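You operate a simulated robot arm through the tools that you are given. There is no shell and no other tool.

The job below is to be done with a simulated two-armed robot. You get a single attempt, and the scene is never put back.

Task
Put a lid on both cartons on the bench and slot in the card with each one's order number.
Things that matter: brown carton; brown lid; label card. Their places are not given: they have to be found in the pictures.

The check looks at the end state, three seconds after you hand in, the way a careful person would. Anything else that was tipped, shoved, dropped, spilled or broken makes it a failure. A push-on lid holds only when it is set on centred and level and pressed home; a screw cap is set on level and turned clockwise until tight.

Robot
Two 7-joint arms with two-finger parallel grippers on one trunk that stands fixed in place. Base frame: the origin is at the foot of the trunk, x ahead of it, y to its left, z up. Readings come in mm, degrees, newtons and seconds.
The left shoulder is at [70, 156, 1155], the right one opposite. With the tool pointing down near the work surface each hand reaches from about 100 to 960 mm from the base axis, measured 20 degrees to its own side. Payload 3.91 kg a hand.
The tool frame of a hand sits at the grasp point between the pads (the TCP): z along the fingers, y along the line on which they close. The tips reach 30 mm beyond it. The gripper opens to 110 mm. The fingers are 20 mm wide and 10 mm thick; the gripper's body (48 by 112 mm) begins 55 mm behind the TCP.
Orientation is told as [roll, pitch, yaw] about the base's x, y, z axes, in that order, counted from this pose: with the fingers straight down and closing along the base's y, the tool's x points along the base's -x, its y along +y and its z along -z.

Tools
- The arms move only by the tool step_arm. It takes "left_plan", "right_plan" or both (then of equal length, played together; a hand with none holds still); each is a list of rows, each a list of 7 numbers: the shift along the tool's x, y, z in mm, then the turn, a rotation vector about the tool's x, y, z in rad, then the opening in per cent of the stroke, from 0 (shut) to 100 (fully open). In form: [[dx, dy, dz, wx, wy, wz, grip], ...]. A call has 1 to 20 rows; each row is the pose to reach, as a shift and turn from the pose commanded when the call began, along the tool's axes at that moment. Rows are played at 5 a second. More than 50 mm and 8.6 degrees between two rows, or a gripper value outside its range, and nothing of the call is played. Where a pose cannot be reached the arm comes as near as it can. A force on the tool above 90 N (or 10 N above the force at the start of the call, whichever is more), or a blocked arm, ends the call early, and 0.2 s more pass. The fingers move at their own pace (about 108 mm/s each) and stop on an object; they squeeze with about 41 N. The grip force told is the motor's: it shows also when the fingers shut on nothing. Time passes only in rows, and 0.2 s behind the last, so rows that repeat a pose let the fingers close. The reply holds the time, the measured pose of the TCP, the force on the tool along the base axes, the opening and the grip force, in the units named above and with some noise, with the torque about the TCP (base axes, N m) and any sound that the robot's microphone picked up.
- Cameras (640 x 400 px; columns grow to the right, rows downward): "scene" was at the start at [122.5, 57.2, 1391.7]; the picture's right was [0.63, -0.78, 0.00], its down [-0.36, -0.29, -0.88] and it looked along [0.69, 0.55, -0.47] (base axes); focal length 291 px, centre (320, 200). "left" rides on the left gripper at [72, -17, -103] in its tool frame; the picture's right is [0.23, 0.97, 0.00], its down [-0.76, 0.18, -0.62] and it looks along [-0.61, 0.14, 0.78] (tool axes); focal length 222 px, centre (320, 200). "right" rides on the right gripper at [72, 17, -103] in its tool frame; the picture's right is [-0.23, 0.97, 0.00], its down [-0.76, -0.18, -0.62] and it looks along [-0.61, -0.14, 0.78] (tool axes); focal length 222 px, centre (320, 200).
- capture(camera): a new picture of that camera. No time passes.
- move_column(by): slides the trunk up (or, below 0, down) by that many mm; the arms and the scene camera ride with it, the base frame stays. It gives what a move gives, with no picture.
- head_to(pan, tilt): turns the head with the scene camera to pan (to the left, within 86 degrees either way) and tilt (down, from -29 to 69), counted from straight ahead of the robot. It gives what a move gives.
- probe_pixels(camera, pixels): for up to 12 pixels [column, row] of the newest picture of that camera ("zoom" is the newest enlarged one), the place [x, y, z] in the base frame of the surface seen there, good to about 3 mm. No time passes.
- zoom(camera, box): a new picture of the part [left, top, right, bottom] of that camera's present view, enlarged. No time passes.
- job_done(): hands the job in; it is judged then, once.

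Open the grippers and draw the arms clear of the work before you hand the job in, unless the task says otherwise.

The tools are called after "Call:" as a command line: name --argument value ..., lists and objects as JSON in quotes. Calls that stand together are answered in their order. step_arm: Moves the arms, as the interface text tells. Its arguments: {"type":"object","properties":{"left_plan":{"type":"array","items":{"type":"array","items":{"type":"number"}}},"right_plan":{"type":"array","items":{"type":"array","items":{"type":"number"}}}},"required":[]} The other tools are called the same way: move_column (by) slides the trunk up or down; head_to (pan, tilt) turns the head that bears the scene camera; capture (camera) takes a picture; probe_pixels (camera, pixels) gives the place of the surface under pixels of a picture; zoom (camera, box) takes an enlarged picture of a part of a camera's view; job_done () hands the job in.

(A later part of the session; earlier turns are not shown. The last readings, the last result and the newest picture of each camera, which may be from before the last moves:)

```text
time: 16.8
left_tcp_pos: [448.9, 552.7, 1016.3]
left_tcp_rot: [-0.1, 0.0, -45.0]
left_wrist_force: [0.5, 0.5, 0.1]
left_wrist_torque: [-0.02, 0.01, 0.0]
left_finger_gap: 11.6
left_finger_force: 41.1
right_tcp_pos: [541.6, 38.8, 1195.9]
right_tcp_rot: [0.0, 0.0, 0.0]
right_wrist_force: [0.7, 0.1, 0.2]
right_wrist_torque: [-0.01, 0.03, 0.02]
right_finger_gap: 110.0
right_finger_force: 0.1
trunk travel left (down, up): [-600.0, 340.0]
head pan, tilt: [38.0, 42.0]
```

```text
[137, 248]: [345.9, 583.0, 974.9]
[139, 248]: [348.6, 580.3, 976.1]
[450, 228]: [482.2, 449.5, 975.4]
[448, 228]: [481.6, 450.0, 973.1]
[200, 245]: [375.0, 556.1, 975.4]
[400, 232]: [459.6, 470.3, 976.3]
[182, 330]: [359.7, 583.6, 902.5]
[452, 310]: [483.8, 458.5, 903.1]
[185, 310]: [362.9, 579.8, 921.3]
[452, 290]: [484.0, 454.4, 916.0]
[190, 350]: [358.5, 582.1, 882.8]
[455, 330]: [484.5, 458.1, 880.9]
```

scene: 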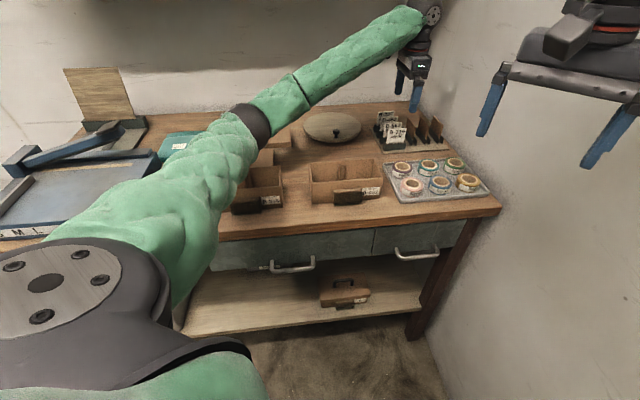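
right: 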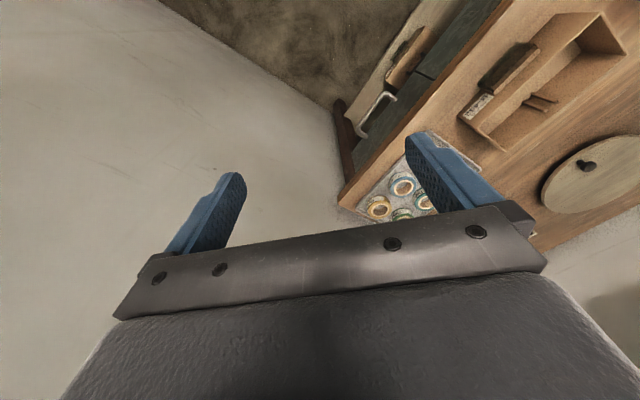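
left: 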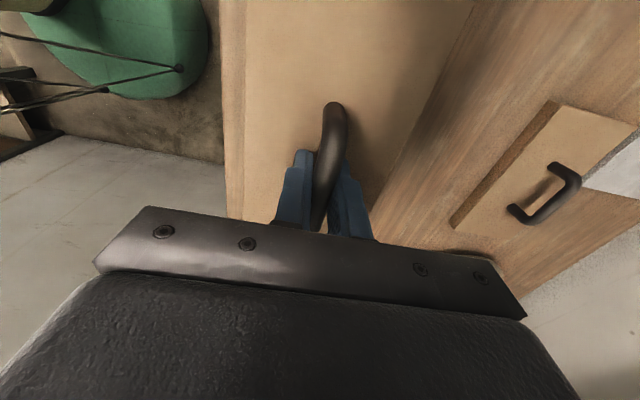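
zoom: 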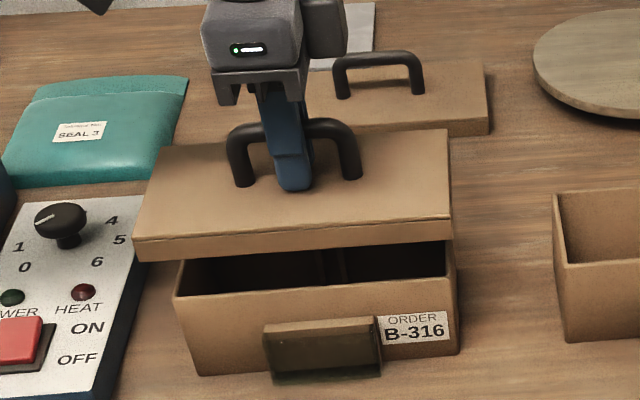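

The lid may be about 1–2 mm off in t, with some doubt in s. I'll lower it to about 6 mm above the rim, where parallax matters least, and compare again.

Call:
step_arm --left_plan '[[0, 0, 10, 0, 0, 0, 0], [0, 0, 20, 0, 0, 0, 0], [0, 0, 28, 0, 0, 0, 0], [0, 0, 28, 0, 0, 0, 0]]'

Call:
zoom --camera "scene" --box '[195, 145, 295, 212]'

Call:
zoom --camera "scene" --box '[195, 170, 235, 195]'

Call:
zoom --camera "scene" --box '[260, 165, 300, 190]'

```text
time: 17.8
left_tcp_pos: [448.7, 551.4, 989.3]
left_tcp_rot: [0.0, 0.0, -45.1]
left_wrist_force: [0.2, -0.7, -1.0]
left_wrist_torque: [0.01, -0.02, 0.0]
left_finger_gap: 11.5
left_finger_force: 41.3
right_tcp_pos: [540.9, 39.8, 1195.8]
right_tcp_rot: [0.1, 0.0, 0.1]
right_wrist_force: [-0.2, 0.3, -0.3]
right_wrist_torque: [-0.05, 0.0, 0.0]
right_finger_gap: 110.0
right_finger_force: 0.1
trunk travel left (down, up): [-600.0, 340.0]
head pan, tilt: [38.0, 42.0]
```

```text
5.97 times, centred on (245, 178) of scene
```

zoom: 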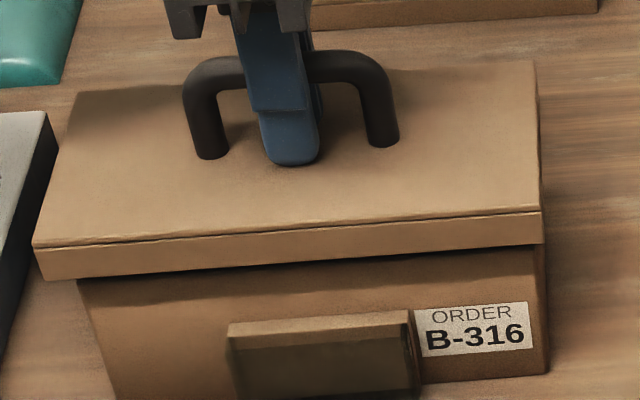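

```text
16.00 times, centred on (215, 182) of scene
```

zoom: 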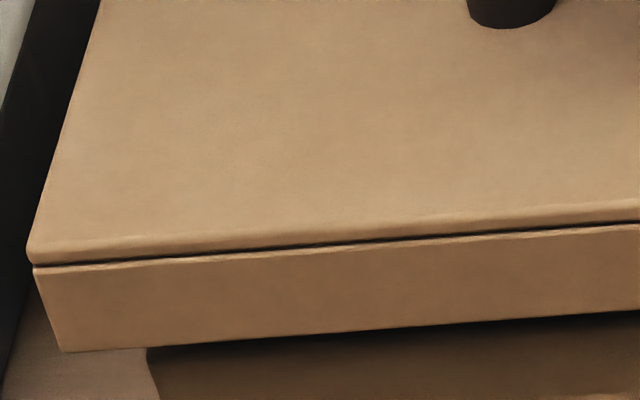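

```text
16.00 times, centred on (280, 178) of scene
```

zoom: 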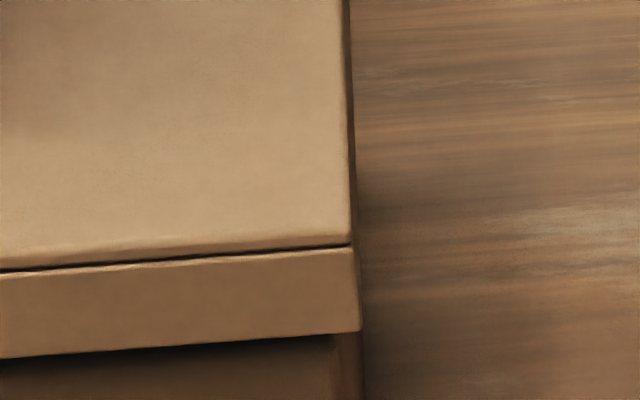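

Seen close up, the lid overhangs the left end by about 8.7 mm and the right end by about 4.5 mm. I'll probe the front faces of lid and carton again to get the fore-aft offset before correcting.

Call:
zoom --camera "scene" --box '[195, 145, 295, 212]'

Call:
probe_pixels --camera "zoom" --pixels '[[80, 262], [160, 256], [240, 250], [320, 244], [400, 238], [500, 230], [110, 330], [160, 320], [200, 310], [480, 285], [300, 300], [520, 340]]'

Call:
probe_pixels --camera "zoom" --pixels '[[60, 262], [120, 260], [200, 254], [280, 248], [360, 242], [450, 234], [120, 300], [150, 340], [200, 350], [400, 300], [250, 300], [480, 370]]'

Call:
probe_pixels --camera "zoom" --pixels '[[90, 96], [120, 91], [150, 88], [420, 70], [450, 68], [480, 66], [510, 64], [530, 63], [536, 63], [78, 100], [536, 70], [40, 240]]'

```text
5.97 times, centred on (245, 178) of scene
```

zoom: 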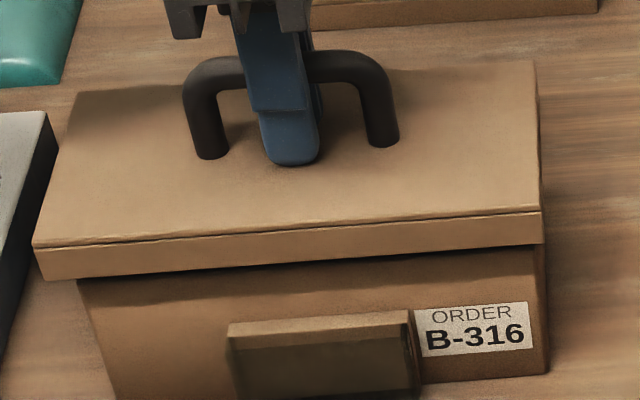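

```text
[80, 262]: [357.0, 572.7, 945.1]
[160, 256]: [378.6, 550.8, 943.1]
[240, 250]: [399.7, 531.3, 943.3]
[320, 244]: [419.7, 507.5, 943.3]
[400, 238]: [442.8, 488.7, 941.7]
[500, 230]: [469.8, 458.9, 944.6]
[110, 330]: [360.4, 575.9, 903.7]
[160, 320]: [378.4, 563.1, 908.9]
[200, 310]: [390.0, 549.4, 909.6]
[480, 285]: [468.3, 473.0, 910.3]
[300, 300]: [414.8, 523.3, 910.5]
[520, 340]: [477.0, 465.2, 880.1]
```

```text
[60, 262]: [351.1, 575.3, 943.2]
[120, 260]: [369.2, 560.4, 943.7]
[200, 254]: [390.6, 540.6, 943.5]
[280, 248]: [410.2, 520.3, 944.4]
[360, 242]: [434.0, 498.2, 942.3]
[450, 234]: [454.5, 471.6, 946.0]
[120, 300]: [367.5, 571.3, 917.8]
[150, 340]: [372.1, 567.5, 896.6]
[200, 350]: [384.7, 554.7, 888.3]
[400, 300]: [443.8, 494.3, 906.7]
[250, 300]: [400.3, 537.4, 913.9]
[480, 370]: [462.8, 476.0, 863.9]
```

```text
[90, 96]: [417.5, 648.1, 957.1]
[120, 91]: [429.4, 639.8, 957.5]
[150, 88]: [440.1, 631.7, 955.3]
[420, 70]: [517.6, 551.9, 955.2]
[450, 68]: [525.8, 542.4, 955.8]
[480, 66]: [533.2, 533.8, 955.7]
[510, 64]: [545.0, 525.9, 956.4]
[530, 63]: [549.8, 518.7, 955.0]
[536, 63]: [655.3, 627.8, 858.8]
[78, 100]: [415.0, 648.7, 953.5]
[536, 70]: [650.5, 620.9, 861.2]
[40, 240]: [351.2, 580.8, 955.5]
```

Front overhang is 7.0 mm, which is symmetric, so only t needs correcting, by about 2 mm to the right. I'll shift that and lower in small steps to just engage the rim, watching the force.

Call:
step_arm --left_plan '[[-2, 0, 0, 0, 0, 0, 0], [-2, 0, 2, 0, 0, 0, 0], [-2, 0, 4, 0, 0, 0, 0], [-2, 0, 6, 0, 0, 0, 0], [-2, 0, 8, 0, 0, 0, 0], [-2, 0, 10, 0, 0, 0, 0], [-2, 0, 10, 0, 0, 0, 0]]'

Call:
zoom --camera "scene" --box '[195, 145, 295, 212]'

```text
time: 19.4
left_tcp_pos: [451.9, 549.6, 978.3]
left_tcp_rot: [-0.1, 0.1, -45.1]
left_wrist_force: [0.0, -0.3, -0.9]
left_wrist_torque: [-0.02, 0.02, 0.02]
left_finger_gap: 11.5
left_finger_force: 40.8
right_tcp_pos: [540.3, 38.5, 1195.2]
right_tcp_rot: [0.0, -0.1, 0.1]
right_wrist_force: [0.6, 0.1, 0.1]
right_wrist_torque: [0.0, 0.01, -0.04]
right_finger_gap: 109.9
right_finger_force: 0.1
trunk travel left (down, up): [-600.0, 340.0]
head pan, tilt: [38.0, 42.0]
```

```text
5.97 times, centred on (245, 178) of scene
```

zoom: 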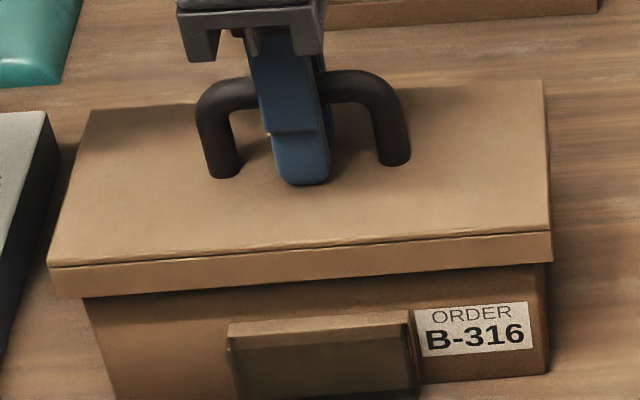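

The skirt is past the rim with no contact force. I'll continue down in 2 mm steps toward seating.

Call:
step_arm --left_plan '[[0, 0, 2, 0, 0, 0, 0], [0, 0, 4, 0, 0, 0, 0], [0, 0, 6, 0, 0, 0, 0], [0, 0, 8, 0, 0, 0, 0], [0, 0, 10, 0, 0, 0, 0], [0, 0, 12, 0, 0, 0, 0]]'

Call:
zoom --camera "scene" --box '[195, 145, 295, 212]'

```text
time: 20.8
left_tcp_pos: [450.4, 550.7, 967.5]
left_tcp_rot: [0.1, 0.0, -45.1]
left_wrist_force: [0.1, 0.2, -0.3]
left_wrist_torque: [0.0, -0.01, -0.03]
left_finger_gap: 11.6
left_finger_force: 41.0
right_tcp_pos: [540.6, 38.1, 1195.9]
right_tcp_rot: [0.1, -0.1, 0.0]
right_wrist_force: [0.2, -0.3, 0.5]
right_wrist_torque: [-0.02, 0.02, -0.03]
right_finger_gap: 109.9
right_finger_force: 0.0
trunk travel left (down, up): [-600.0, 340.0]
head pan, tilt: [38.0, 42.0]
```

```text
5.97 times, centred on (245, 178) of scene
```

zoom: 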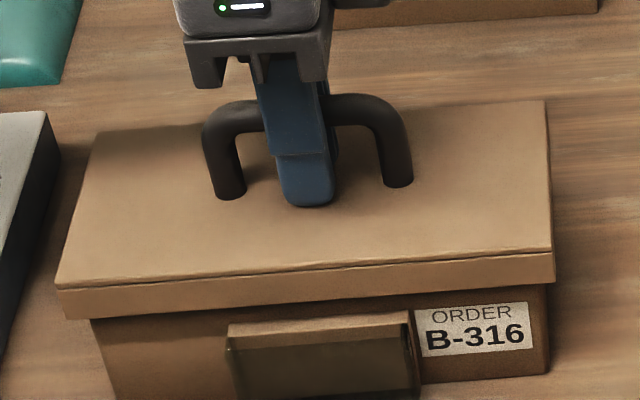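

There's still no contact. I'll press further down in small steps until the force rises.

Call:
step_arm --left_plan '[[0, 0, 1.5, 0, 0, 0, 0], [0, 0, 3, 0, 0, 0, 0], [0, 0, 4.5, 0, 0, 0, 0], [0, 0, 4.5, 0, 0, 0, 0]]'

Call:
zoom --camera "scene" --box '[195, 145, 295, 212]'

```text
time: 21.8
left_tcp_pos: [451.7, 549.9, 965.3]
left_tcp_rot: [0.1, 0.0, -45.0]
left_wrist_force: [0.3, 4.4, 23.1]
left_wrist_torque: [0.07, 0.05, 0.0]
left_finger_gap: 11.3
left_finger_force: 41.1
right_tcp_pos: [538.9, 37.0, 1196.4]
right_tcp_rot: [-0.1, -0.2, 0.1]
right_wrist_force: [-0.5, 0.8, 0.4]
right_wrist_torque: [-0.04, 0.0, -0.01]
right_finger_gap: 110.0
right_finger_force: 0.1
trunk travel left (down, up): [-600.0, 340.0]
head pan, tilt: [38.0, 42.0]
```

```text
5.97 times, centred on (245, 178) of scene
```

zoom: 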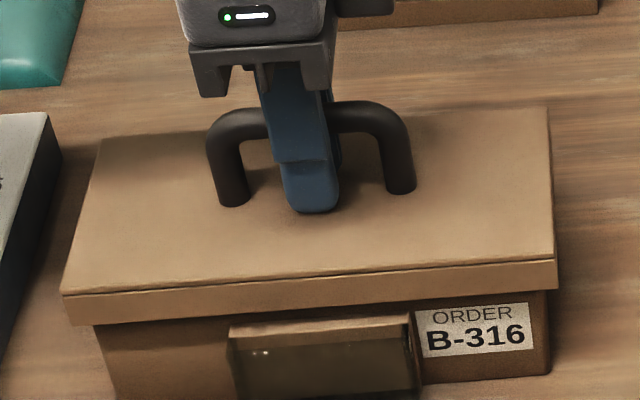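

Force is now 23 N at z≈965, so the lid is seating on the rim. I'll press further to push it home and listen for a click.

Call:
step_arm --left_plan '[[0, 0, 1.5, 0, 0, 0, 0], [0, 0, 3, 0, 0, 0, 0], [0, 0, 4.5, 0, 0, 0, 0], [0, 0, 4.5, 0, 0, 0, 0]]'

Call:
zoom --camera "scene" --box '[195, 145, 295, 212]'

```text
time: 22.8
left_tcp_pos: [452.2, 550.2, 964.5]
left_tcp_rot: [0.4, -0.2, -45.0]
left_wrist_force: [10.9, 12.8, 78.4]
left_wrist_torque: [-0.2, -0.15, 0.02]
left_finger_gap: 11.4
left_finger_force: 40.9
right_tcp_pos: [537.8, 35.2, 1197.3]
right_tcp_rot: [0.1, -0.2, 0.0]
right_wrist_force: [-1.2, -0.6, -0.5]
right_wrist_torque: [-0.03, 0.01, 0.0]
right_finger_gap: 109.9
right_finger_force: 0.1
trunk travel left (down, up): [-600.0, 340.0]
head pan, tilt: [38.0, 42.0]
```

```text
5.97 times, centred on (245, 178) of scene
```

zoom: 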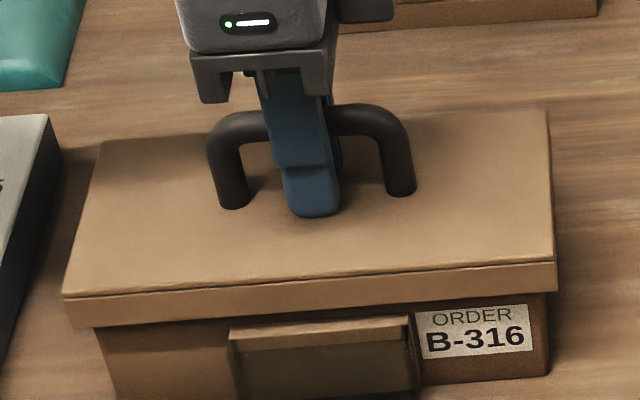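

The force is 78 N with hardly any movement, so the lid appears to have bottomed out. I'll probe the lid's top corners for height and level.

Call:
probe_pixels --camera "zoom" --pixels '[[80, 285], [120, 282], [110, 160], [150, 150], [520, 120], [535, 130], [540, 250], [500, 255], [300, 270], [450, 125], [300, 240], [180, 270]]'

Call:
probe_pixels --camera "zoom" --pixels '[[100, 312], [200, 305], [300, 298], [400, 290], [500, 282], [540, 279], [100, 320], [300, 308], [520, 288], [66, 305], [554, 275], [64, 292]]'

```text
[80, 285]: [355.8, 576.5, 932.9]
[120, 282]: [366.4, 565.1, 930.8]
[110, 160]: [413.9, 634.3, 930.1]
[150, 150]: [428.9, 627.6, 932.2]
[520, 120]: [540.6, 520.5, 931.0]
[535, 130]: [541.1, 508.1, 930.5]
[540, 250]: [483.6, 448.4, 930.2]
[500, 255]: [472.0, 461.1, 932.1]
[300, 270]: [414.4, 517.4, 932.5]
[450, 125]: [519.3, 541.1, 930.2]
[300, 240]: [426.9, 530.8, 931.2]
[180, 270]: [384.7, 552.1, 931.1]
```

```text
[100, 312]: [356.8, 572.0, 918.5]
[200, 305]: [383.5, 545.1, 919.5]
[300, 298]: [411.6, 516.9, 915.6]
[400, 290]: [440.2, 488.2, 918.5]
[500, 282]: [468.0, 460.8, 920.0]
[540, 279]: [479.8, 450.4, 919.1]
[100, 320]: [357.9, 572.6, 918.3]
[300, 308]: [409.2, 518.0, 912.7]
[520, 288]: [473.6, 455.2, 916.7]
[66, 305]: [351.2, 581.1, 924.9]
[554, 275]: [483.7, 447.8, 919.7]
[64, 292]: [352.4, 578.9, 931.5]
```

The lid top is level at z≈931 at all the corners. For comparison I'll look at the finished carton B-563 under the bench to see how its closed lid sits relative to the pocket.

Call:
zoom --camera "scene" --box '[310, 270, 380, 315]'

Call:
probe_pixels --camera "zoom" --pixels '[[120, 190], [300, 180], [460, 165], [150, 218], [300, 207], [400, 197], [180, 245], [420, 225], [250, 245], [330, 236], [440, 245], [200, 290]]'

```text
8.89 times, centred on (345, 292) of scene
```

zoom: 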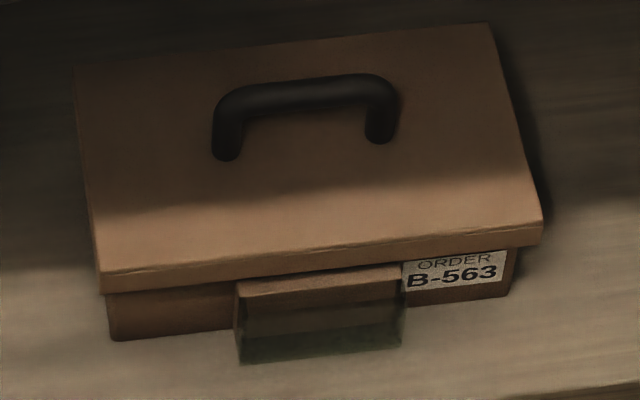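

```text
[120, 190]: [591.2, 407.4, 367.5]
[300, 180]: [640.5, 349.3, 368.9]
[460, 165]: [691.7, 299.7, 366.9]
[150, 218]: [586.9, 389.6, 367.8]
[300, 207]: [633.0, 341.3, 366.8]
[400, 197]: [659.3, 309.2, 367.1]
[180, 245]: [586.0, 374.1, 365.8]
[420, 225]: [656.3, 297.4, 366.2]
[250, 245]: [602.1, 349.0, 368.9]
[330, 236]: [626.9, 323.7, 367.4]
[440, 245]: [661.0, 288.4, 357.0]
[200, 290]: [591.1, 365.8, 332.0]
```

I'll probe the lower shelf's surface and the reference pocket to compare heights.

Call:
probe_pixels --camera "zoom" --pixels '[[60, 370], [100, 380], [200, 385], [450, 350], [560, 320], [300, 280], [320, 276], [50, 330], [580, 280], [300, 380], [500, 340], [270, 284]]'

```text
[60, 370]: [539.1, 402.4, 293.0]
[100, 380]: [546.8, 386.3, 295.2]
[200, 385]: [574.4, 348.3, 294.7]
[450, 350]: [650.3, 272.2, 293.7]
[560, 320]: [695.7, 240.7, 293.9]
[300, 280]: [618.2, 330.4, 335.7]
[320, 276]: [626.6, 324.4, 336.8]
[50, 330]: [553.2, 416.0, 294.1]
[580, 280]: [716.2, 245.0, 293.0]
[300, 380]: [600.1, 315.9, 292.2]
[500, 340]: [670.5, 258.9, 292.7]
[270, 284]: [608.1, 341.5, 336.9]
```

The reference sits 73.7 mm above its shelf and ours 73.8 mm above the bench, so the lid is home. I'll ease the pressure, open the fingers and rise straight up.

Call:
step_arm --left_plan '[[0, 0, -3, 0, 0, 0, 0], [0, 0, -6, 0, 0, 0, 0], [0, 0, -6, 0, 0, 0, 20], [0, 0, -6, 0, 0, 0, 36], [0, 0, -7, 0, 0, 0, 36], [0, 0, -25, 0, 0, 0, 36], [0, 0, -60, 0, 0, 0, 36], [0, 0, -100, 0, 0, 0, 36], [0, 0, -130, 0, 0, 0, 36]]'

Call:
zoom --camera "scene" --box '[180, 110, 320, 217]'

Call:
capture --camera "left"

```text
time: 24.8
left_tcp_pos: [451.1, 548.8, 1088.4]
left_tcp_rot: [-0.1, 0.0, -44.9]
left_wrist_force: [-0.4, 0.3, 0.3]
left_wrist_torque: [-0.03, 0.01, 0.0]
left_finger_gap: 39.8
left_finger_force: 0.1
right_tcp_pos: [541.0, 37.9, 1195.5]
right_tcp_rot: [-0.2, 0.0, 0.0]
right_wrist_force: [0.2, 0.5, -0.1]
right_wrist_torque: [0.01, -0.02, 0.0]
right_finger_gap: 110.0
right_finger_force: 0.0
trunk travel left (down, up): [-600.0, 340.0]
head pan, tilt: [38.0, 42.0]
```

```text
3.74 times, centred on (250, 164) of scene
```

zoom: 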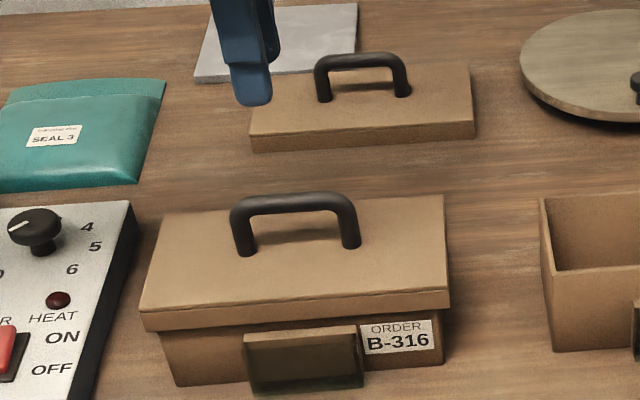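

```text
taken
```

left: 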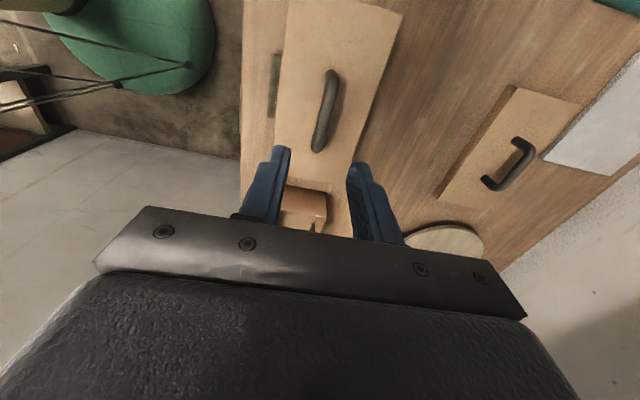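

The first lid is on and level. Next I'll move over the far lid's handle at about (679,736), keeping well above it.

Call:
step_arm --left_plan '[[-4, 41.6, 0, 0, 0, 0, 36], [-8, 83.2, 0, 0, 0, 0, 36], [-12, 124.8, 0, 0, 0, 0, 36], [-16, 166.4, 0, 0, 0, 0, 36], [-20, 208, 0, 0, 0, 0, 36], [-24, 249.6, 10, 0, 0, 0, 36], [-28.8, 291.6, 20, 0, 0, 0, 36], [-28.8, 291.6, 38, 0, 0, 0, 36]]'

Call:
capture --camera "left"

Call:
zoom --camera "scene" --box '[200, 70, 320, 145]'

```text
time: 26.6
left_tcp_pos: [679.8, 738.9, 1050.6]
left_tcp_rot: [0.0, 0.1, -45.1]
left_wrist_force: [-0.5, -1.2, 0.3]
left_wrist_torque: [-0.04, -0.01, -0.02]
left_finger_gap: 39.5
left_finger_force: 0.1
right_tcp_pos: [541.0, 37.9, 1195.6]
right_tcp_rot: [0.0, -0.1, -0.1]
right_wrist_force: [0.6, 0.2, 0.5]
right_wrist_torque: [0.0, -0.02, 0.03]
right_finger_gap: 109.9
right_finger_force: 0.0
trunk travel left (down, up): [-600.0, 340.0]
head pan, tilt: [38.0, 42.0]
```

```text
taken
```

left: 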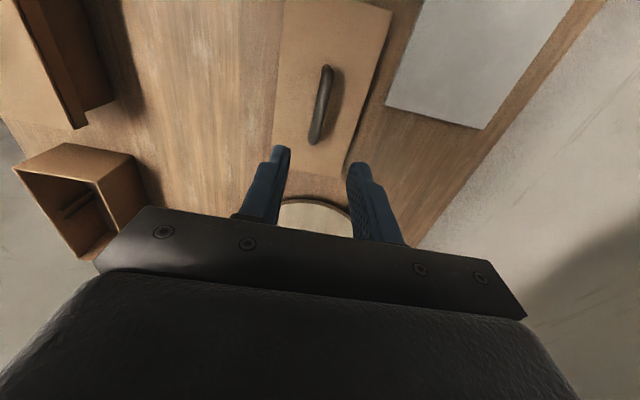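

```text
5.33 times, centred on (260, 108) of scene
```

zoom: 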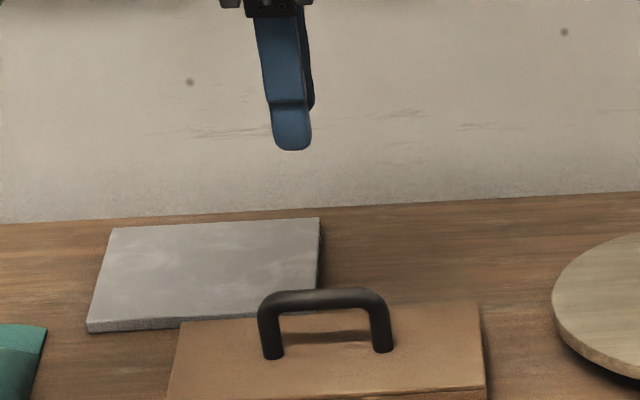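

I'll probe the far lid's bar, posts and edges in both pictures.

Call:
zoom --camera "left" --box '[250, 0, 410, 150]'

Call:
zoom --camera "scene" --box '[220, 115, 300, 165]'

Call:
probe_pixels --camera "left" --pixels '[[326, 72], [325, 85], [323, 95], [321, 105], [319, 115], [317, 125], [314, 138], [390, 12], [377, 50], [362, 100], [281, 20], [277, 90]]'

Call:
probe_pixels --camera "zoom" --pixels '[[100, 178], [300, 168], [500, 158], [106, 100], [516, 72], [90, 172], [526, 148], [196, 130], [373, 118], [200, 40], [285, 35], [370, 35]]'

```text
2.67 times, centred on (330, 75) of left
```

zoom: 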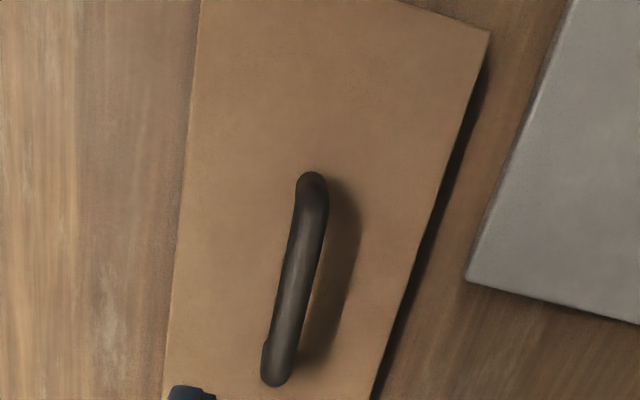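

```text
8.00 times, centred on (260, 140) of scene
```

zoom: 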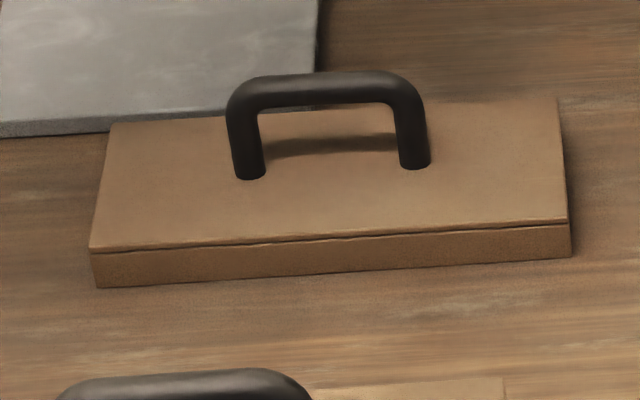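

```text
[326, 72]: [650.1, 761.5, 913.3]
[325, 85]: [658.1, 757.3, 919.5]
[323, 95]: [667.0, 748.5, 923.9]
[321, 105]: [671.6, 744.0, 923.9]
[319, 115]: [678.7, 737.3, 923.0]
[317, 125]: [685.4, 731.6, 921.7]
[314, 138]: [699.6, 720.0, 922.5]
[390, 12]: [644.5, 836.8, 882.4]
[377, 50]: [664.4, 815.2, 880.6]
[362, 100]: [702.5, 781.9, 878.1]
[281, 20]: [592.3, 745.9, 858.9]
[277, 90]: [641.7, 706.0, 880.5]
```

```text
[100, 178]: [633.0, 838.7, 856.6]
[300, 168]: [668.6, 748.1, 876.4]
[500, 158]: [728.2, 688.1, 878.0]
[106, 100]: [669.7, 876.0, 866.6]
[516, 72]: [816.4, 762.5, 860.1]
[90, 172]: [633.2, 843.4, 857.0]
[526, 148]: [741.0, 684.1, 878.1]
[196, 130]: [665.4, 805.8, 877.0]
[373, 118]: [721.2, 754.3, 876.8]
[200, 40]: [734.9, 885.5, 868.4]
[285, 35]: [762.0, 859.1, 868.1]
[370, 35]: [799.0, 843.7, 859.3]
```

The scene zoom now shows the far lid's corners at (90,245), (567,218), (112,124), (557,98). I'll probe those, along with the posts and bar.

Call:
probe_pixels --camera "zoom" --pixels '[[93, 268], [97, 284], [95, 276], [569, 238], [571, 252], [567, 230], [93, 245], [565, 217], [113, 126], [556, 101], [248, 175], [415, 165]]'

Call:
probe_pixels --camera "zoom" --pixels '[[150, 265], [230, 262], [310, 257], [390, 250], [470, 246], [540, 241], [260, 90], [300, 87], [340, 86], [380, 86], [232, 115], [424, 110]]'

```text
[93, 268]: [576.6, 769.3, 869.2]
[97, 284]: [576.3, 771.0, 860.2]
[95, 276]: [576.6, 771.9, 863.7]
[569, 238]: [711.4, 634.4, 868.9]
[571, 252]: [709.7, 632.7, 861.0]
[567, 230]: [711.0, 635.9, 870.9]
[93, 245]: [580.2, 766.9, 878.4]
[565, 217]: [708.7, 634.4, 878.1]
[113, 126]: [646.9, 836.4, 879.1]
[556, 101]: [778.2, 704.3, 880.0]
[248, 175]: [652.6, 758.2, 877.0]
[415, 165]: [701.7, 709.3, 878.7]
```

```text
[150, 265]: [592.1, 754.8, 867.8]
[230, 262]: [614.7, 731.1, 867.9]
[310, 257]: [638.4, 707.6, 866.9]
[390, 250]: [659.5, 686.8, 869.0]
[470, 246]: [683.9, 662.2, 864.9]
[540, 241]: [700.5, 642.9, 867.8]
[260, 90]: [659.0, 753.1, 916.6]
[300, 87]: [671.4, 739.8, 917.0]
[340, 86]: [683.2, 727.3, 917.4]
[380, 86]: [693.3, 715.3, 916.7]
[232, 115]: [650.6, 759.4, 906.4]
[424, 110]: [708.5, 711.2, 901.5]
```

The far lid's centre is s≈1000.3, t≈−41, and the hand is already centred over its bar at s 1000.5, t −40. I'll descend, close on the bar and lift slightly.

Call:
step_arm --left_plan '[[0.5, 0, 40, 0, 0, 0, 36], [0.5, 0, 80, 0, 0, 0, 36], [0.5, 0, 110, 0, 0, 0, 36], [0.5, 0, 126, 0, 0, 0, 36], [0.5, 0, 138, 0, 0, 0, 36], [0.5, 0, 138, 0, 0, 0, 36]]'

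Call:
zoom --camera "scene" --box '[200, 70, 320, 165]'

Call:
capture --camera "left"

```text
time: 28.0
left_tcp_pos: [678.5, 737.6, 911.8]
left_tcp_rot: [0.0, 0.1, -45.0]
left_wrist_force: [0.9, -0.6, -0.6]
left_wrist_torque: [0.03, -0.01, 0.0]
left_finger_gap: 39.5
left_finger_force: 0.1
right_tcp_pos: [540.6, 38.0, 1196.0]
right_tcp_rot: [0.0, -0.1, -0.1]
right_wrist_force: [0.3, 0.5, 0.3]
right_wrist_torque: [0.0, 0.01, 0.0]
right_finger_gap: 109.9
right_finger_force: 0.0
trunk travel left (down, up): [-600.0, 340.0]
head pan, tilt: [38.0, 42.0]
```

```text
4.21 times, centred on (260, 118) of scene
```

zoom: 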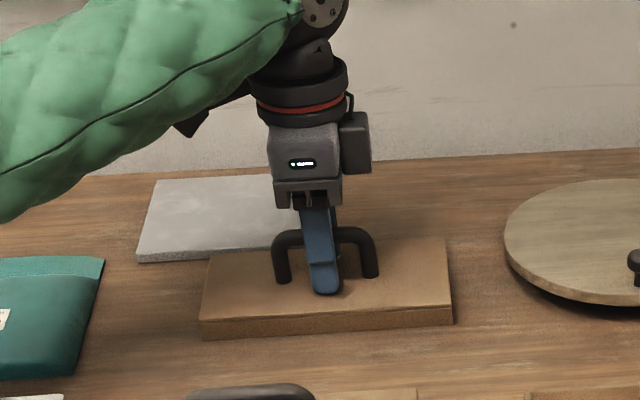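

```text
taken
```

left: 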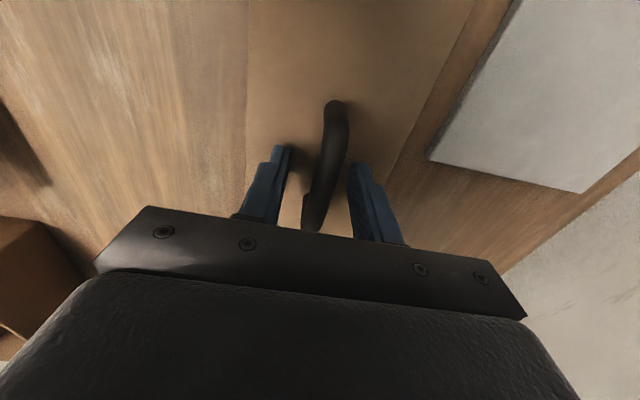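

The bar is between the fingers, so I'll close and lift 105 mm.

Call:
step_arm --left_plan '[[0, 0, 0, 0, 0, 0, 15], [0, 0, 0, 0, 0, 0, 0], [0, 0, 0, 0, 0, 0, 0], [0, 0, -8, 0, 0, 0, 0], [0, 0, -25, 0, 0, 0, 0], [0, 0, -45, 0, 0, 0, 0], [0, 0, -65, 0, 0, 0, 0], [0, 0, -85, 0, 0, 0, 0], [0, 0, -105, 0, 0, 0, 0]]'

Call:
zoom --camera "scene" --box '[200, 60, 320, 155]'

```text
time: 30.0
left_tcp_pos: [679.2, 737.8, 1018.2]
left_tcp_rot: [0.0, -0.1, -45.0]
left_wrist_force: [0.3, -0.3, -0.4]
left_wrist_torque: [-0.03, 0.03, 0.02]
left_finger_gap: 11.5
left_finger_force: 41.5
right_tcp_pos: [542.1, 37.7, 1196.3]
right_tcp_rot: [0.0, 0.0, 0.1]
right_wrist_force: [-0.2, 0.8, -0.1]
right_wrist_torque: [0.0, 0.04, -0.03]
right_finger_gap: 109.8
right_finger_force: 0.0
trunk travel left (down, up): [-600.0, 340.0]
head pan, tilt: [38.0, 42.0]
```

```text
4.21 times, centred on (260, 108) of scene
```

zoom: 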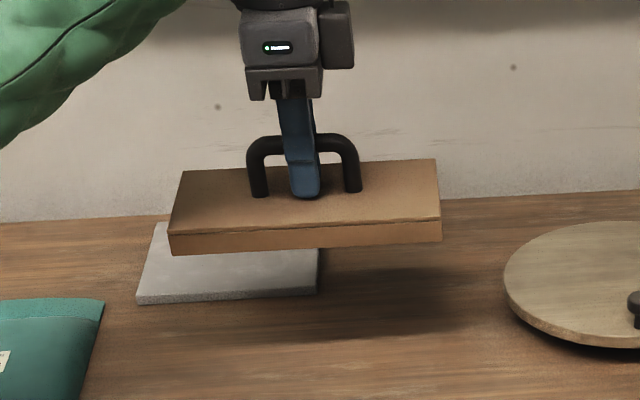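

The lid is lifted and level. I'll carry it, a little higher, over to the right carton at s≈710, t≈185.

Call:
step_arm --left_plan '[[0, 0, -30, 0, 0, 0, 0], [-25, -32, -30, 0, 0, 0, 0], [-50, -64, -30, 0, 0, 0, 0], [-75, -97, -30, 0, 0, 0, 0], [-100, -129, -30, 0, 0, 0, 0], [-125, -161, -30, 0, 0, 0, 0], [-150, -193, -30, 0, 0, 0, 0], [-175, -225, -30, 0, 0, 0, 0], [-200, -258, -30, 0, 0, 0, 0], [-225.5, -290.5, -30, 0, 0, 0, 0], [-225.5, -290.5, -30, 0, 0, 0, 0]]'

Call:
capture --camera "scene"

```text
time: 32.4
left_tcp_pos: [630.2, 372.1, 1044.3]
left_tcp_rot: [0.0, 0.0, -45.0]
left_wrist_force: [0.1, -1.2, -0.1]
left_wrist_torque: [-0.03, -0.01, 0.02]
left_finger_gap: 11.2
left_finger_force: 41.3
right_tcp_pos: [541.0, 38.3, 1196.4]
right_tcp_rot: [0.0, 0.1, 0.0]
right_wrist_force: [0.0, -0.2, -0.4]
right_wrist_torque: [0.0, 0.0, 0.02]
right_finger_gap: 110.2
right_finger_force: 0.1
trunk travel left (down, up): [-600.0, 340.0]
head pan, tilt: [38.0, 42.0]
```

```text
taken
```

scene: 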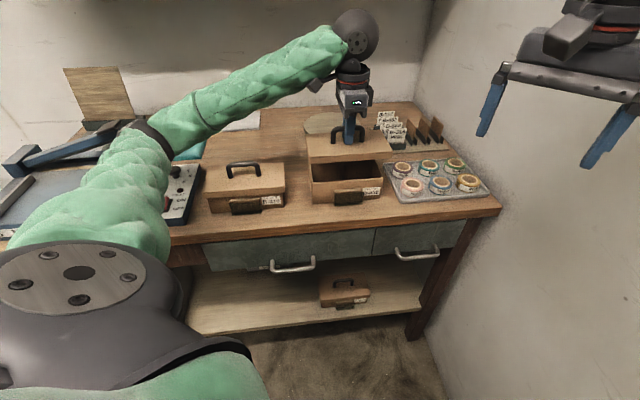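

The lid is above the right carton. I'll lower it to about 6 mm above the rim and compare the edges.

Call:
step_arm --left_plan '[[0, 0, 20, 0, 0, 0, 0], [0, 0, 40, 0, 0, 0, 0], [0, 0, 52, 0, 0, 0, 0], [0, 0, 58, 0, 0, 0, 0], [0, 0, 58, 0, 0, 0, 0]]'

Call:
zoom --camera "scene" --box '[298, 140, 398, 207]'

Call:
zoom --camera "scene" --box '[298, 165, 338, 190]'

Call:
zoom --camera "scene" --box '[360, 158, 400, 183]'

```text
time: 33.6
left_tcp_pos: [632.2, 370.9, 989.1]
left_tcp_rot: [0.0, -0.1, -45.0]
left_wrist_force: [0.0, 0.8, -0.9]
left_wrist_torque: [0.04, -0.01, -0.03]
left_finger_gap: 11.4
left_finger_force: 40.9
right_tcp_pos: [540.3, 37.7, 1195.1]
right_tcp_rot: [0.0, 0.1, -0.1]
right_wrist_force: [0.0, -1.1, 0.6]
right_wrist_torque: [-0.01, 0.03, 0.02]
right_finger_gap: 110.0
right_finger_force: 0.0
trunk travel left (down, up): [-600.0, 340.0]
head pan, tilt: [38.0, 42.0]
```

```text
5.97 times, centred on (348, 174) of scene
```

zoom: 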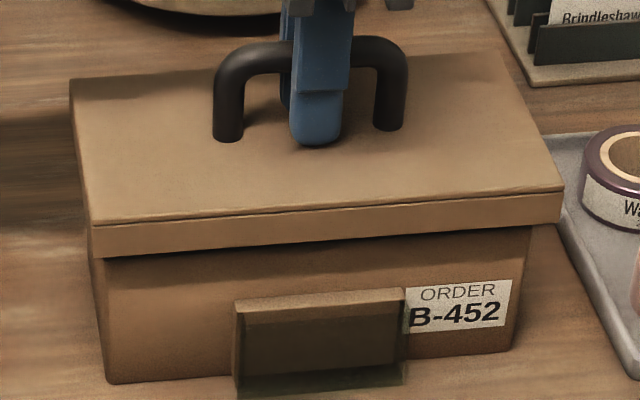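

```text
16.00 times, centred on (318, 178) of scene
```

zoom: 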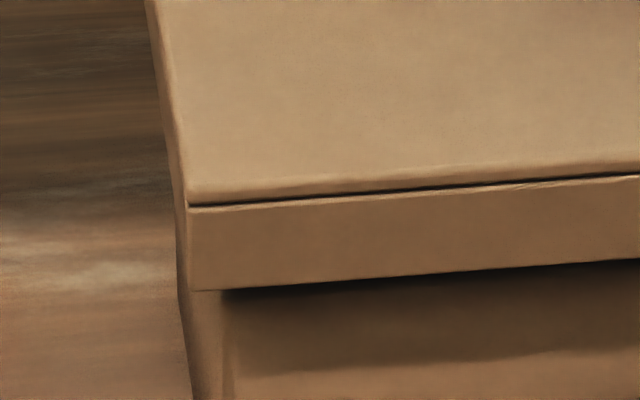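

```text
16.00 times, centred on (380, 170) of scene
```

zoom: 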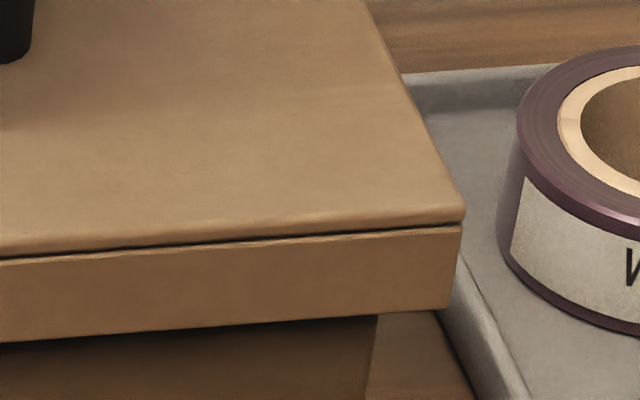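

The overhang looks like 5.8 mm on the left and 8.7 mm on the right. I'll probe the front faces for the fore-aft offset.

Call:
zoom --camera "scene" --box '[298, 140, 398, 207]'

Call:
probe_pixels --camera "zoom" --pixels '[[110, 240], [150, 237], [190, 234], [230, 231], [270, 228], [310, 226], [350, 223], [390, 220], [430, 217], [470, 214], [510, 211], [545, 208]]'

Call:
probe_pixels --camera "zoom" --pixels '[[130, 300], [160, 320], [200, 300], [140, 350], [180, 350], [210, 330], [500, 260], [470, 270], [505, 300], [450, 270], [300, 280], [350, 275]]'

Call:
probe_pixels --camera "zoom" --pixels '[[72, 84], [80, 82], [110, 80], [150, 76], [180, 74], [420, 58], [440, 57], [460, 56], [480, 55], [495, 54], [95, 240], [560, 205]]'

```text
5.97 times, centred on (348, 174) of scene
```

zoom: 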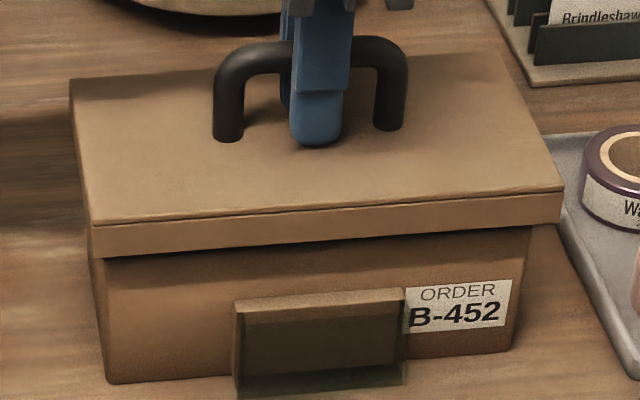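

```text
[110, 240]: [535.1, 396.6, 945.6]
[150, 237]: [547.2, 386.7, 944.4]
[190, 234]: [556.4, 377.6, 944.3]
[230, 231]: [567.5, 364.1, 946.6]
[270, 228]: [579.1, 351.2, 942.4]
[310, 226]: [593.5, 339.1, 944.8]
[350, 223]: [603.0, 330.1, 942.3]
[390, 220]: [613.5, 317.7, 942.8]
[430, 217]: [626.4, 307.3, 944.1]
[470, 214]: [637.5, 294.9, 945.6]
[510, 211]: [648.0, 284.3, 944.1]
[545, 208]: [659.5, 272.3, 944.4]
```

```text
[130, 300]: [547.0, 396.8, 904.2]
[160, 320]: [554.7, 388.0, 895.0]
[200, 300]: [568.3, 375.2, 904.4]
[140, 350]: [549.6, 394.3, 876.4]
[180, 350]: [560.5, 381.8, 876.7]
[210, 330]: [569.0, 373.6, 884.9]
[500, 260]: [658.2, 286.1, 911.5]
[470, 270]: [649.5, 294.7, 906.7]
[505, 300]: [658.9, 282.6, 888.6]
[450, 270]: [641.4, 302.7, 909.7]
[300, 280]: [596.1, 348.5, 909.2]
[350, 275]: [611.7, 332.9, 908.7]
```

```text
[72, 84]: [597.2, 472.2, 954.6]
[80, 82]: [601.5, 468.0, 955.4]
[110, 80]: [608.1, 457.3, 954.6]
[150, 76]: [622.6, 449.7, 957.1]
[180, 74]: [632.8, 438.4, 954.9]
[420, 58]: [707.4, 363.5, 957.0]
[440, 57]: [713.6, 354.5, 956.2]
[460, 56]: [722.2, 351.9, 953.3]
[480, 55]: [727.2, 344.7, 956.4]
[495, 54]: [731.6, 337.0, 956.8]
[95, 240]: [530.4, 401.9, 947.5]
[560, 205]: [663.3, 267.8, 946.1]
```

Front overhang is 7.9 mm against about 7.1 nominal. I'll correct by +0.8 mm in s and −1.4 mm in t, then lower step by step.

Call:
step_arm --left_plan '[[1.4, 0.8, 0, 0, 0, 0, 0], [1.4, 0.8, 2, 0, 0, 0, 0], [1.4, 0.8, 4, 0, 0, 0, 0], [1.4, 0.8, 6, 0, 0, 0, 0], [1.4, 0.8, 8, 0, 0, 0, 0], [1.4, 0.8, 10, 0, 0, 0, 0], [1.4, 0.8, 12, 0, 0, 0, 0], [1.4, 0.8, 12, 0, 0, 0, 0]]'

Call:
zoom --camera "scene" --box '[298, 140, 398, 207]'

```text
time: 35.4
left_tcp_pos: [632.7, 372.5, 976.4]
left_tcp_rot: [0.1, 0.0, -45.1]
left_wrist_force: [0.1, 1.1, -1.0]
left_wrist_torque: [0.0, -0.02, 0.04]
left_finger_gap: 11.4
left_finger_force: 40.9
right_tcp_pos: [541.4, 37.9, 1195.8]
right_tcp_rot: [0.0, 0.0, 0.0]
right_wrist_force: [0.0, 0.1, -0.7]
right_wrist_torque: [-0.01, -0.01, 0.04]
right_finger_gap: 109.9
right_finger_force: 0.1
trunk travel left (down, up): [-600.0, 340.0]
head pan, tilt: [38.0, 42.0]
```

```text
5.97 times, centred on (348, 174) of scene
```

zoom: 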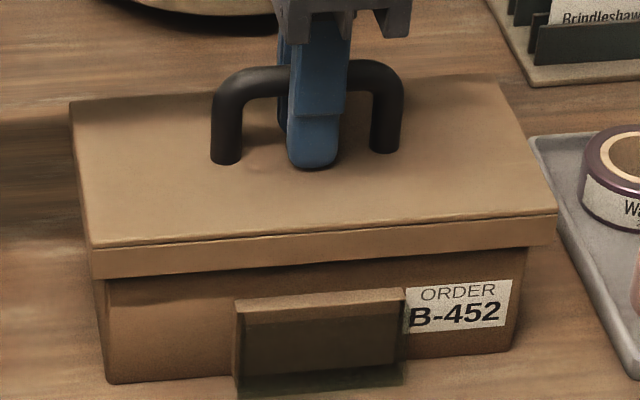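

The skirt has engaged with no force. I'll continue down to seating and press.

Call:
step_arm --left_plan '[[0, 0, 2, 0, 0, 0, 0], [0, 0, 4, 0, 0, 0, 0], [0, 0, 6, 0, 0, 0, 0], [0, 0, 8, 0, 0, 0, 0], [0, 0, 10, 0, 0, 0, 0], [0, 0, 11.5, 0, 0, 0, 0], [0, 0, 13, 0, 0, 0, 0], [0, 0, 14.5, 0, 0, 0, 0], [0, 0, 14.5, 0, 0, 0, 0]]'

Call:
zoom --camera "scene" --box '[298, 140, 398, 207]'

```text
time: 37.4
left_tcp_pos: [630.8, 373.2, 965.1]
left_tcp_rot: [0.3, -0.1, -45.0]
left_wrist_force: [5.9, 7.3, 32.5]
left_wrist_torque: [0.04, 0.04, 0.01]
left_finger_gap: 11.5
left_finger_force: 41.2
right_tcp_pos: [540.0, 37.8, 1195.9]
right_tcp_rot: [0.1, -0.1, -0.1]
right_wrist_force: [0.5, -0.3, 0.0]
right_wrist_torque: [-0.02, 0.01, -0.01]
right_finger_gap: 110.0
right_finger_force: 0.0
trunk travel left (down, up): [-600.0, 340.0]
head pan, tilt: [38.0, 42.0]
```

```text
5.97 times, centred on (348, 174) of scene
```

zoom: 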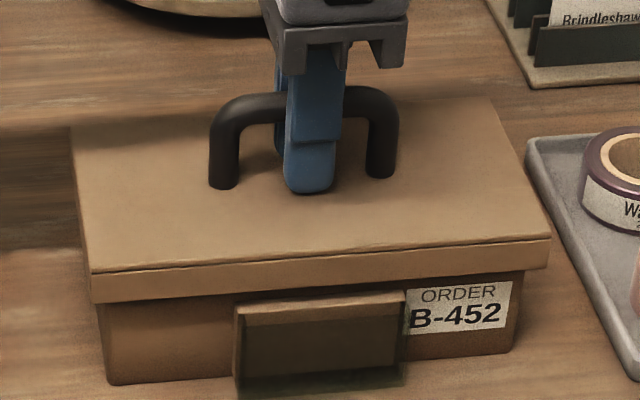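

The lid seated at z≈965 with 32 N, the same as the first one. I'll press a further 4 mm to push it home, then ease off.

Call:
step_arm --left_plan '[[0, 0, 1.5, 0, 0, 0, 0], [0, 0, 3, 0, 0, 0, 0], [0, 0, 4.2, 0, 0, 0, 0], [0, 0, 4.2, 0, 0, 0, 0]]'

Call:
zoom --camera "scene" --box '[298, 140, 398, 207]'

Call:
probe_pixels --camera "zoom" --pixels '[[85, 140], [120, 135], [100, 255], [150, 255], [300, 240], [470, 115], [495, 115], [530, 225], [480, 235], [440, 110], [180, 140], [420, 220]]'

```text
time: 38.4
left_tcp_pos: [630.1, 370.7, 962.7]
left_tcp_rot: [0.4, -0.2, -44.9]
left_wrist_force: [15.8, 11.9, 71.1]
left_wrist_torque: [0.0, 0.02, -0.01]
left_finger_gap: 11.3
left_finger_force: 40.8
right_tcp_pos: [538.3, 36.3, 1198.5]
right_tcp_rot: [0.2, -0.1, 0.0]
right_wrist_force: [0.3, 0.3, -0.1]
right_wrist_torque: [-0.01, -0.03, -0.01]
right_finger_gap: 109.9
right_finger_force: 0.0
trunk travel left (down, up): [-600.0, 340.0]
head pan, tilt: [38.0, 42.0]
```

```text
5.97 times, centred on (348, 174) of scene
```

zoom: 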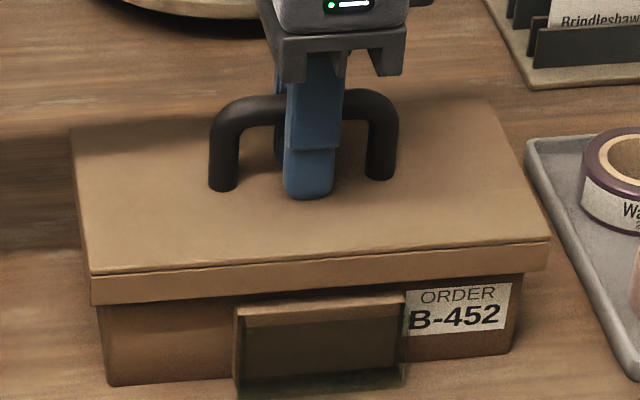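

```text
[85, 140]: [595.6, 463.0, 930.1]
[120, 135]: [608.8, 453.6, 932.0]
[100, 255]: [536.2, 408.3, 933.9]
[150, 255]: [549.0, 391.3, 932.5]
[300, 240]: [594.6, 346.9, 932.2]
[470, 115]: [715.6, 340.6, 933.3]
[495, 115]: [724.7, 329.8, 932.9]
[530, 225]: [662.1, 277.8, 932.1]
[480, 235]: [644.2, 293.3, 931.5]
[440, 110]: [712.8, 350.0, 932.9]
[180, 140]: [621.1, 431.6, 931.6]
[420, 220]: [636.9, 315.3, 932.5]
```

The lid top reads about 932.3, level, against 931.2 on the left one. I'll press a touch harder to make sure it's home, and compare both lids against the bench beside them.

Call:
step_arm --left_plan '[[0, 0, 1, 0, 0, 0, 0], [0, 0, 2, 0, 0, 0, 0], [0, 0, 2, 0, 0, 0, 0]]'

Call:
zoom --camera "scene" --box '[298, 140, 398, 207]'

Call:
probe_pixels --camera "zoom" --pixels '[[85, 140], [120, 135], [100, 255], [150, 255], [300, 240], [470, 115], [495, 115], [530, 225], [480, 235], [440, 110], [180, 140], [420, 220]]'

Call:
probe_pixels --camera "zoom" --pixels '[[30, 330], [50, 360], [60, 390], [450, 390], [520, 380], [560, 340], [20, 100], [40, 200], [560, 380], [480, 385], [20, 390], [40, 280]]'

```text
time: 39.2
left_tcp_pos: [629.7, 372.2, 962.7]
left_tcp_rot: [0.4, -0.2, -44.9]
left_wrist_force: [12.3, 12.4, 84.9]
left_wrist_torque: [0.09, 0.66, -0.04]
left_finger_gap: 11.5
left_finger_force: 41.4
right_tcp_pos: [537.2, 35.6, 1197.8]
right_tcp_rot: [0.2, -0.1, 0.0]
right_wrist_force: [0.5, -0.1, 0.6]
right_wrist_torque: [-0.03, 0.03, -0.01]
right_finger_gap: 110.4
right_finger_force: 0.1
trunk travel left (down, up): [-600.0, 340.0]
head pan, tilt: [38.0, 42.0]
```

```text
5.97 times, centred on (348, 174) of scene
```

zoom: 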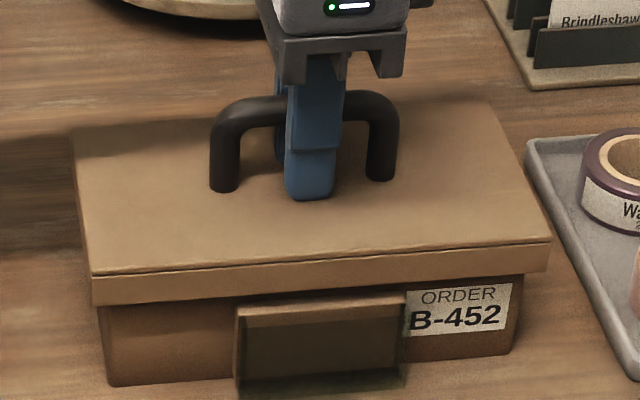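

```text
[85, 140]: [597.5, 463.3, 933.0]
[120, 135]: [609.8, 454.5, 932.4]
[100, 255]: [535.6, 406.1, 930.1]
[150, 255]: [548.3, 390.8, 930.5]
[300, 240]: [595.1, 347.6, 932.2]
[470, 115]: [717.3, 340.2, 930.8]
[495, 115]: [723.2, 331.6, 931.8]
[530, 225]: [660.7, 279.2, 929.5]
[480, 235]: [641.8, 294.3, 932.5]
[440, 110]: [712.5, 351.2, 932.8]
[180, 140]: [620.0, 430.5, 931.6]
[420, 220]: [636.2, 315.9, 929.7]
```

```text
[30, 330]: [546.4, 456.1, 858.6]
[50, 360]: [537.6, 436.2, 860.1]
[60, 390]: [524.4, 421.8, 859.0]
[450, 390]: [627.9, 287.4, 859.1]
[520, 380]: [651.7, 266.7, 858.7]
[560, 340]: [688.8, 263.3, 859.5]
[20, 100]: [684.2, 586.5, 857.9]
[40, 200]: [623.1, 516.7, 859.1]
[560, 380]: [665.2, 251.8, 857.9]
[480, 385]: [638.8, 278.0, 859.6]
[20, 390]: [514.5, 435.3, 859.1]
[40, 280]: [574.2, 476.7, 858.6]
```

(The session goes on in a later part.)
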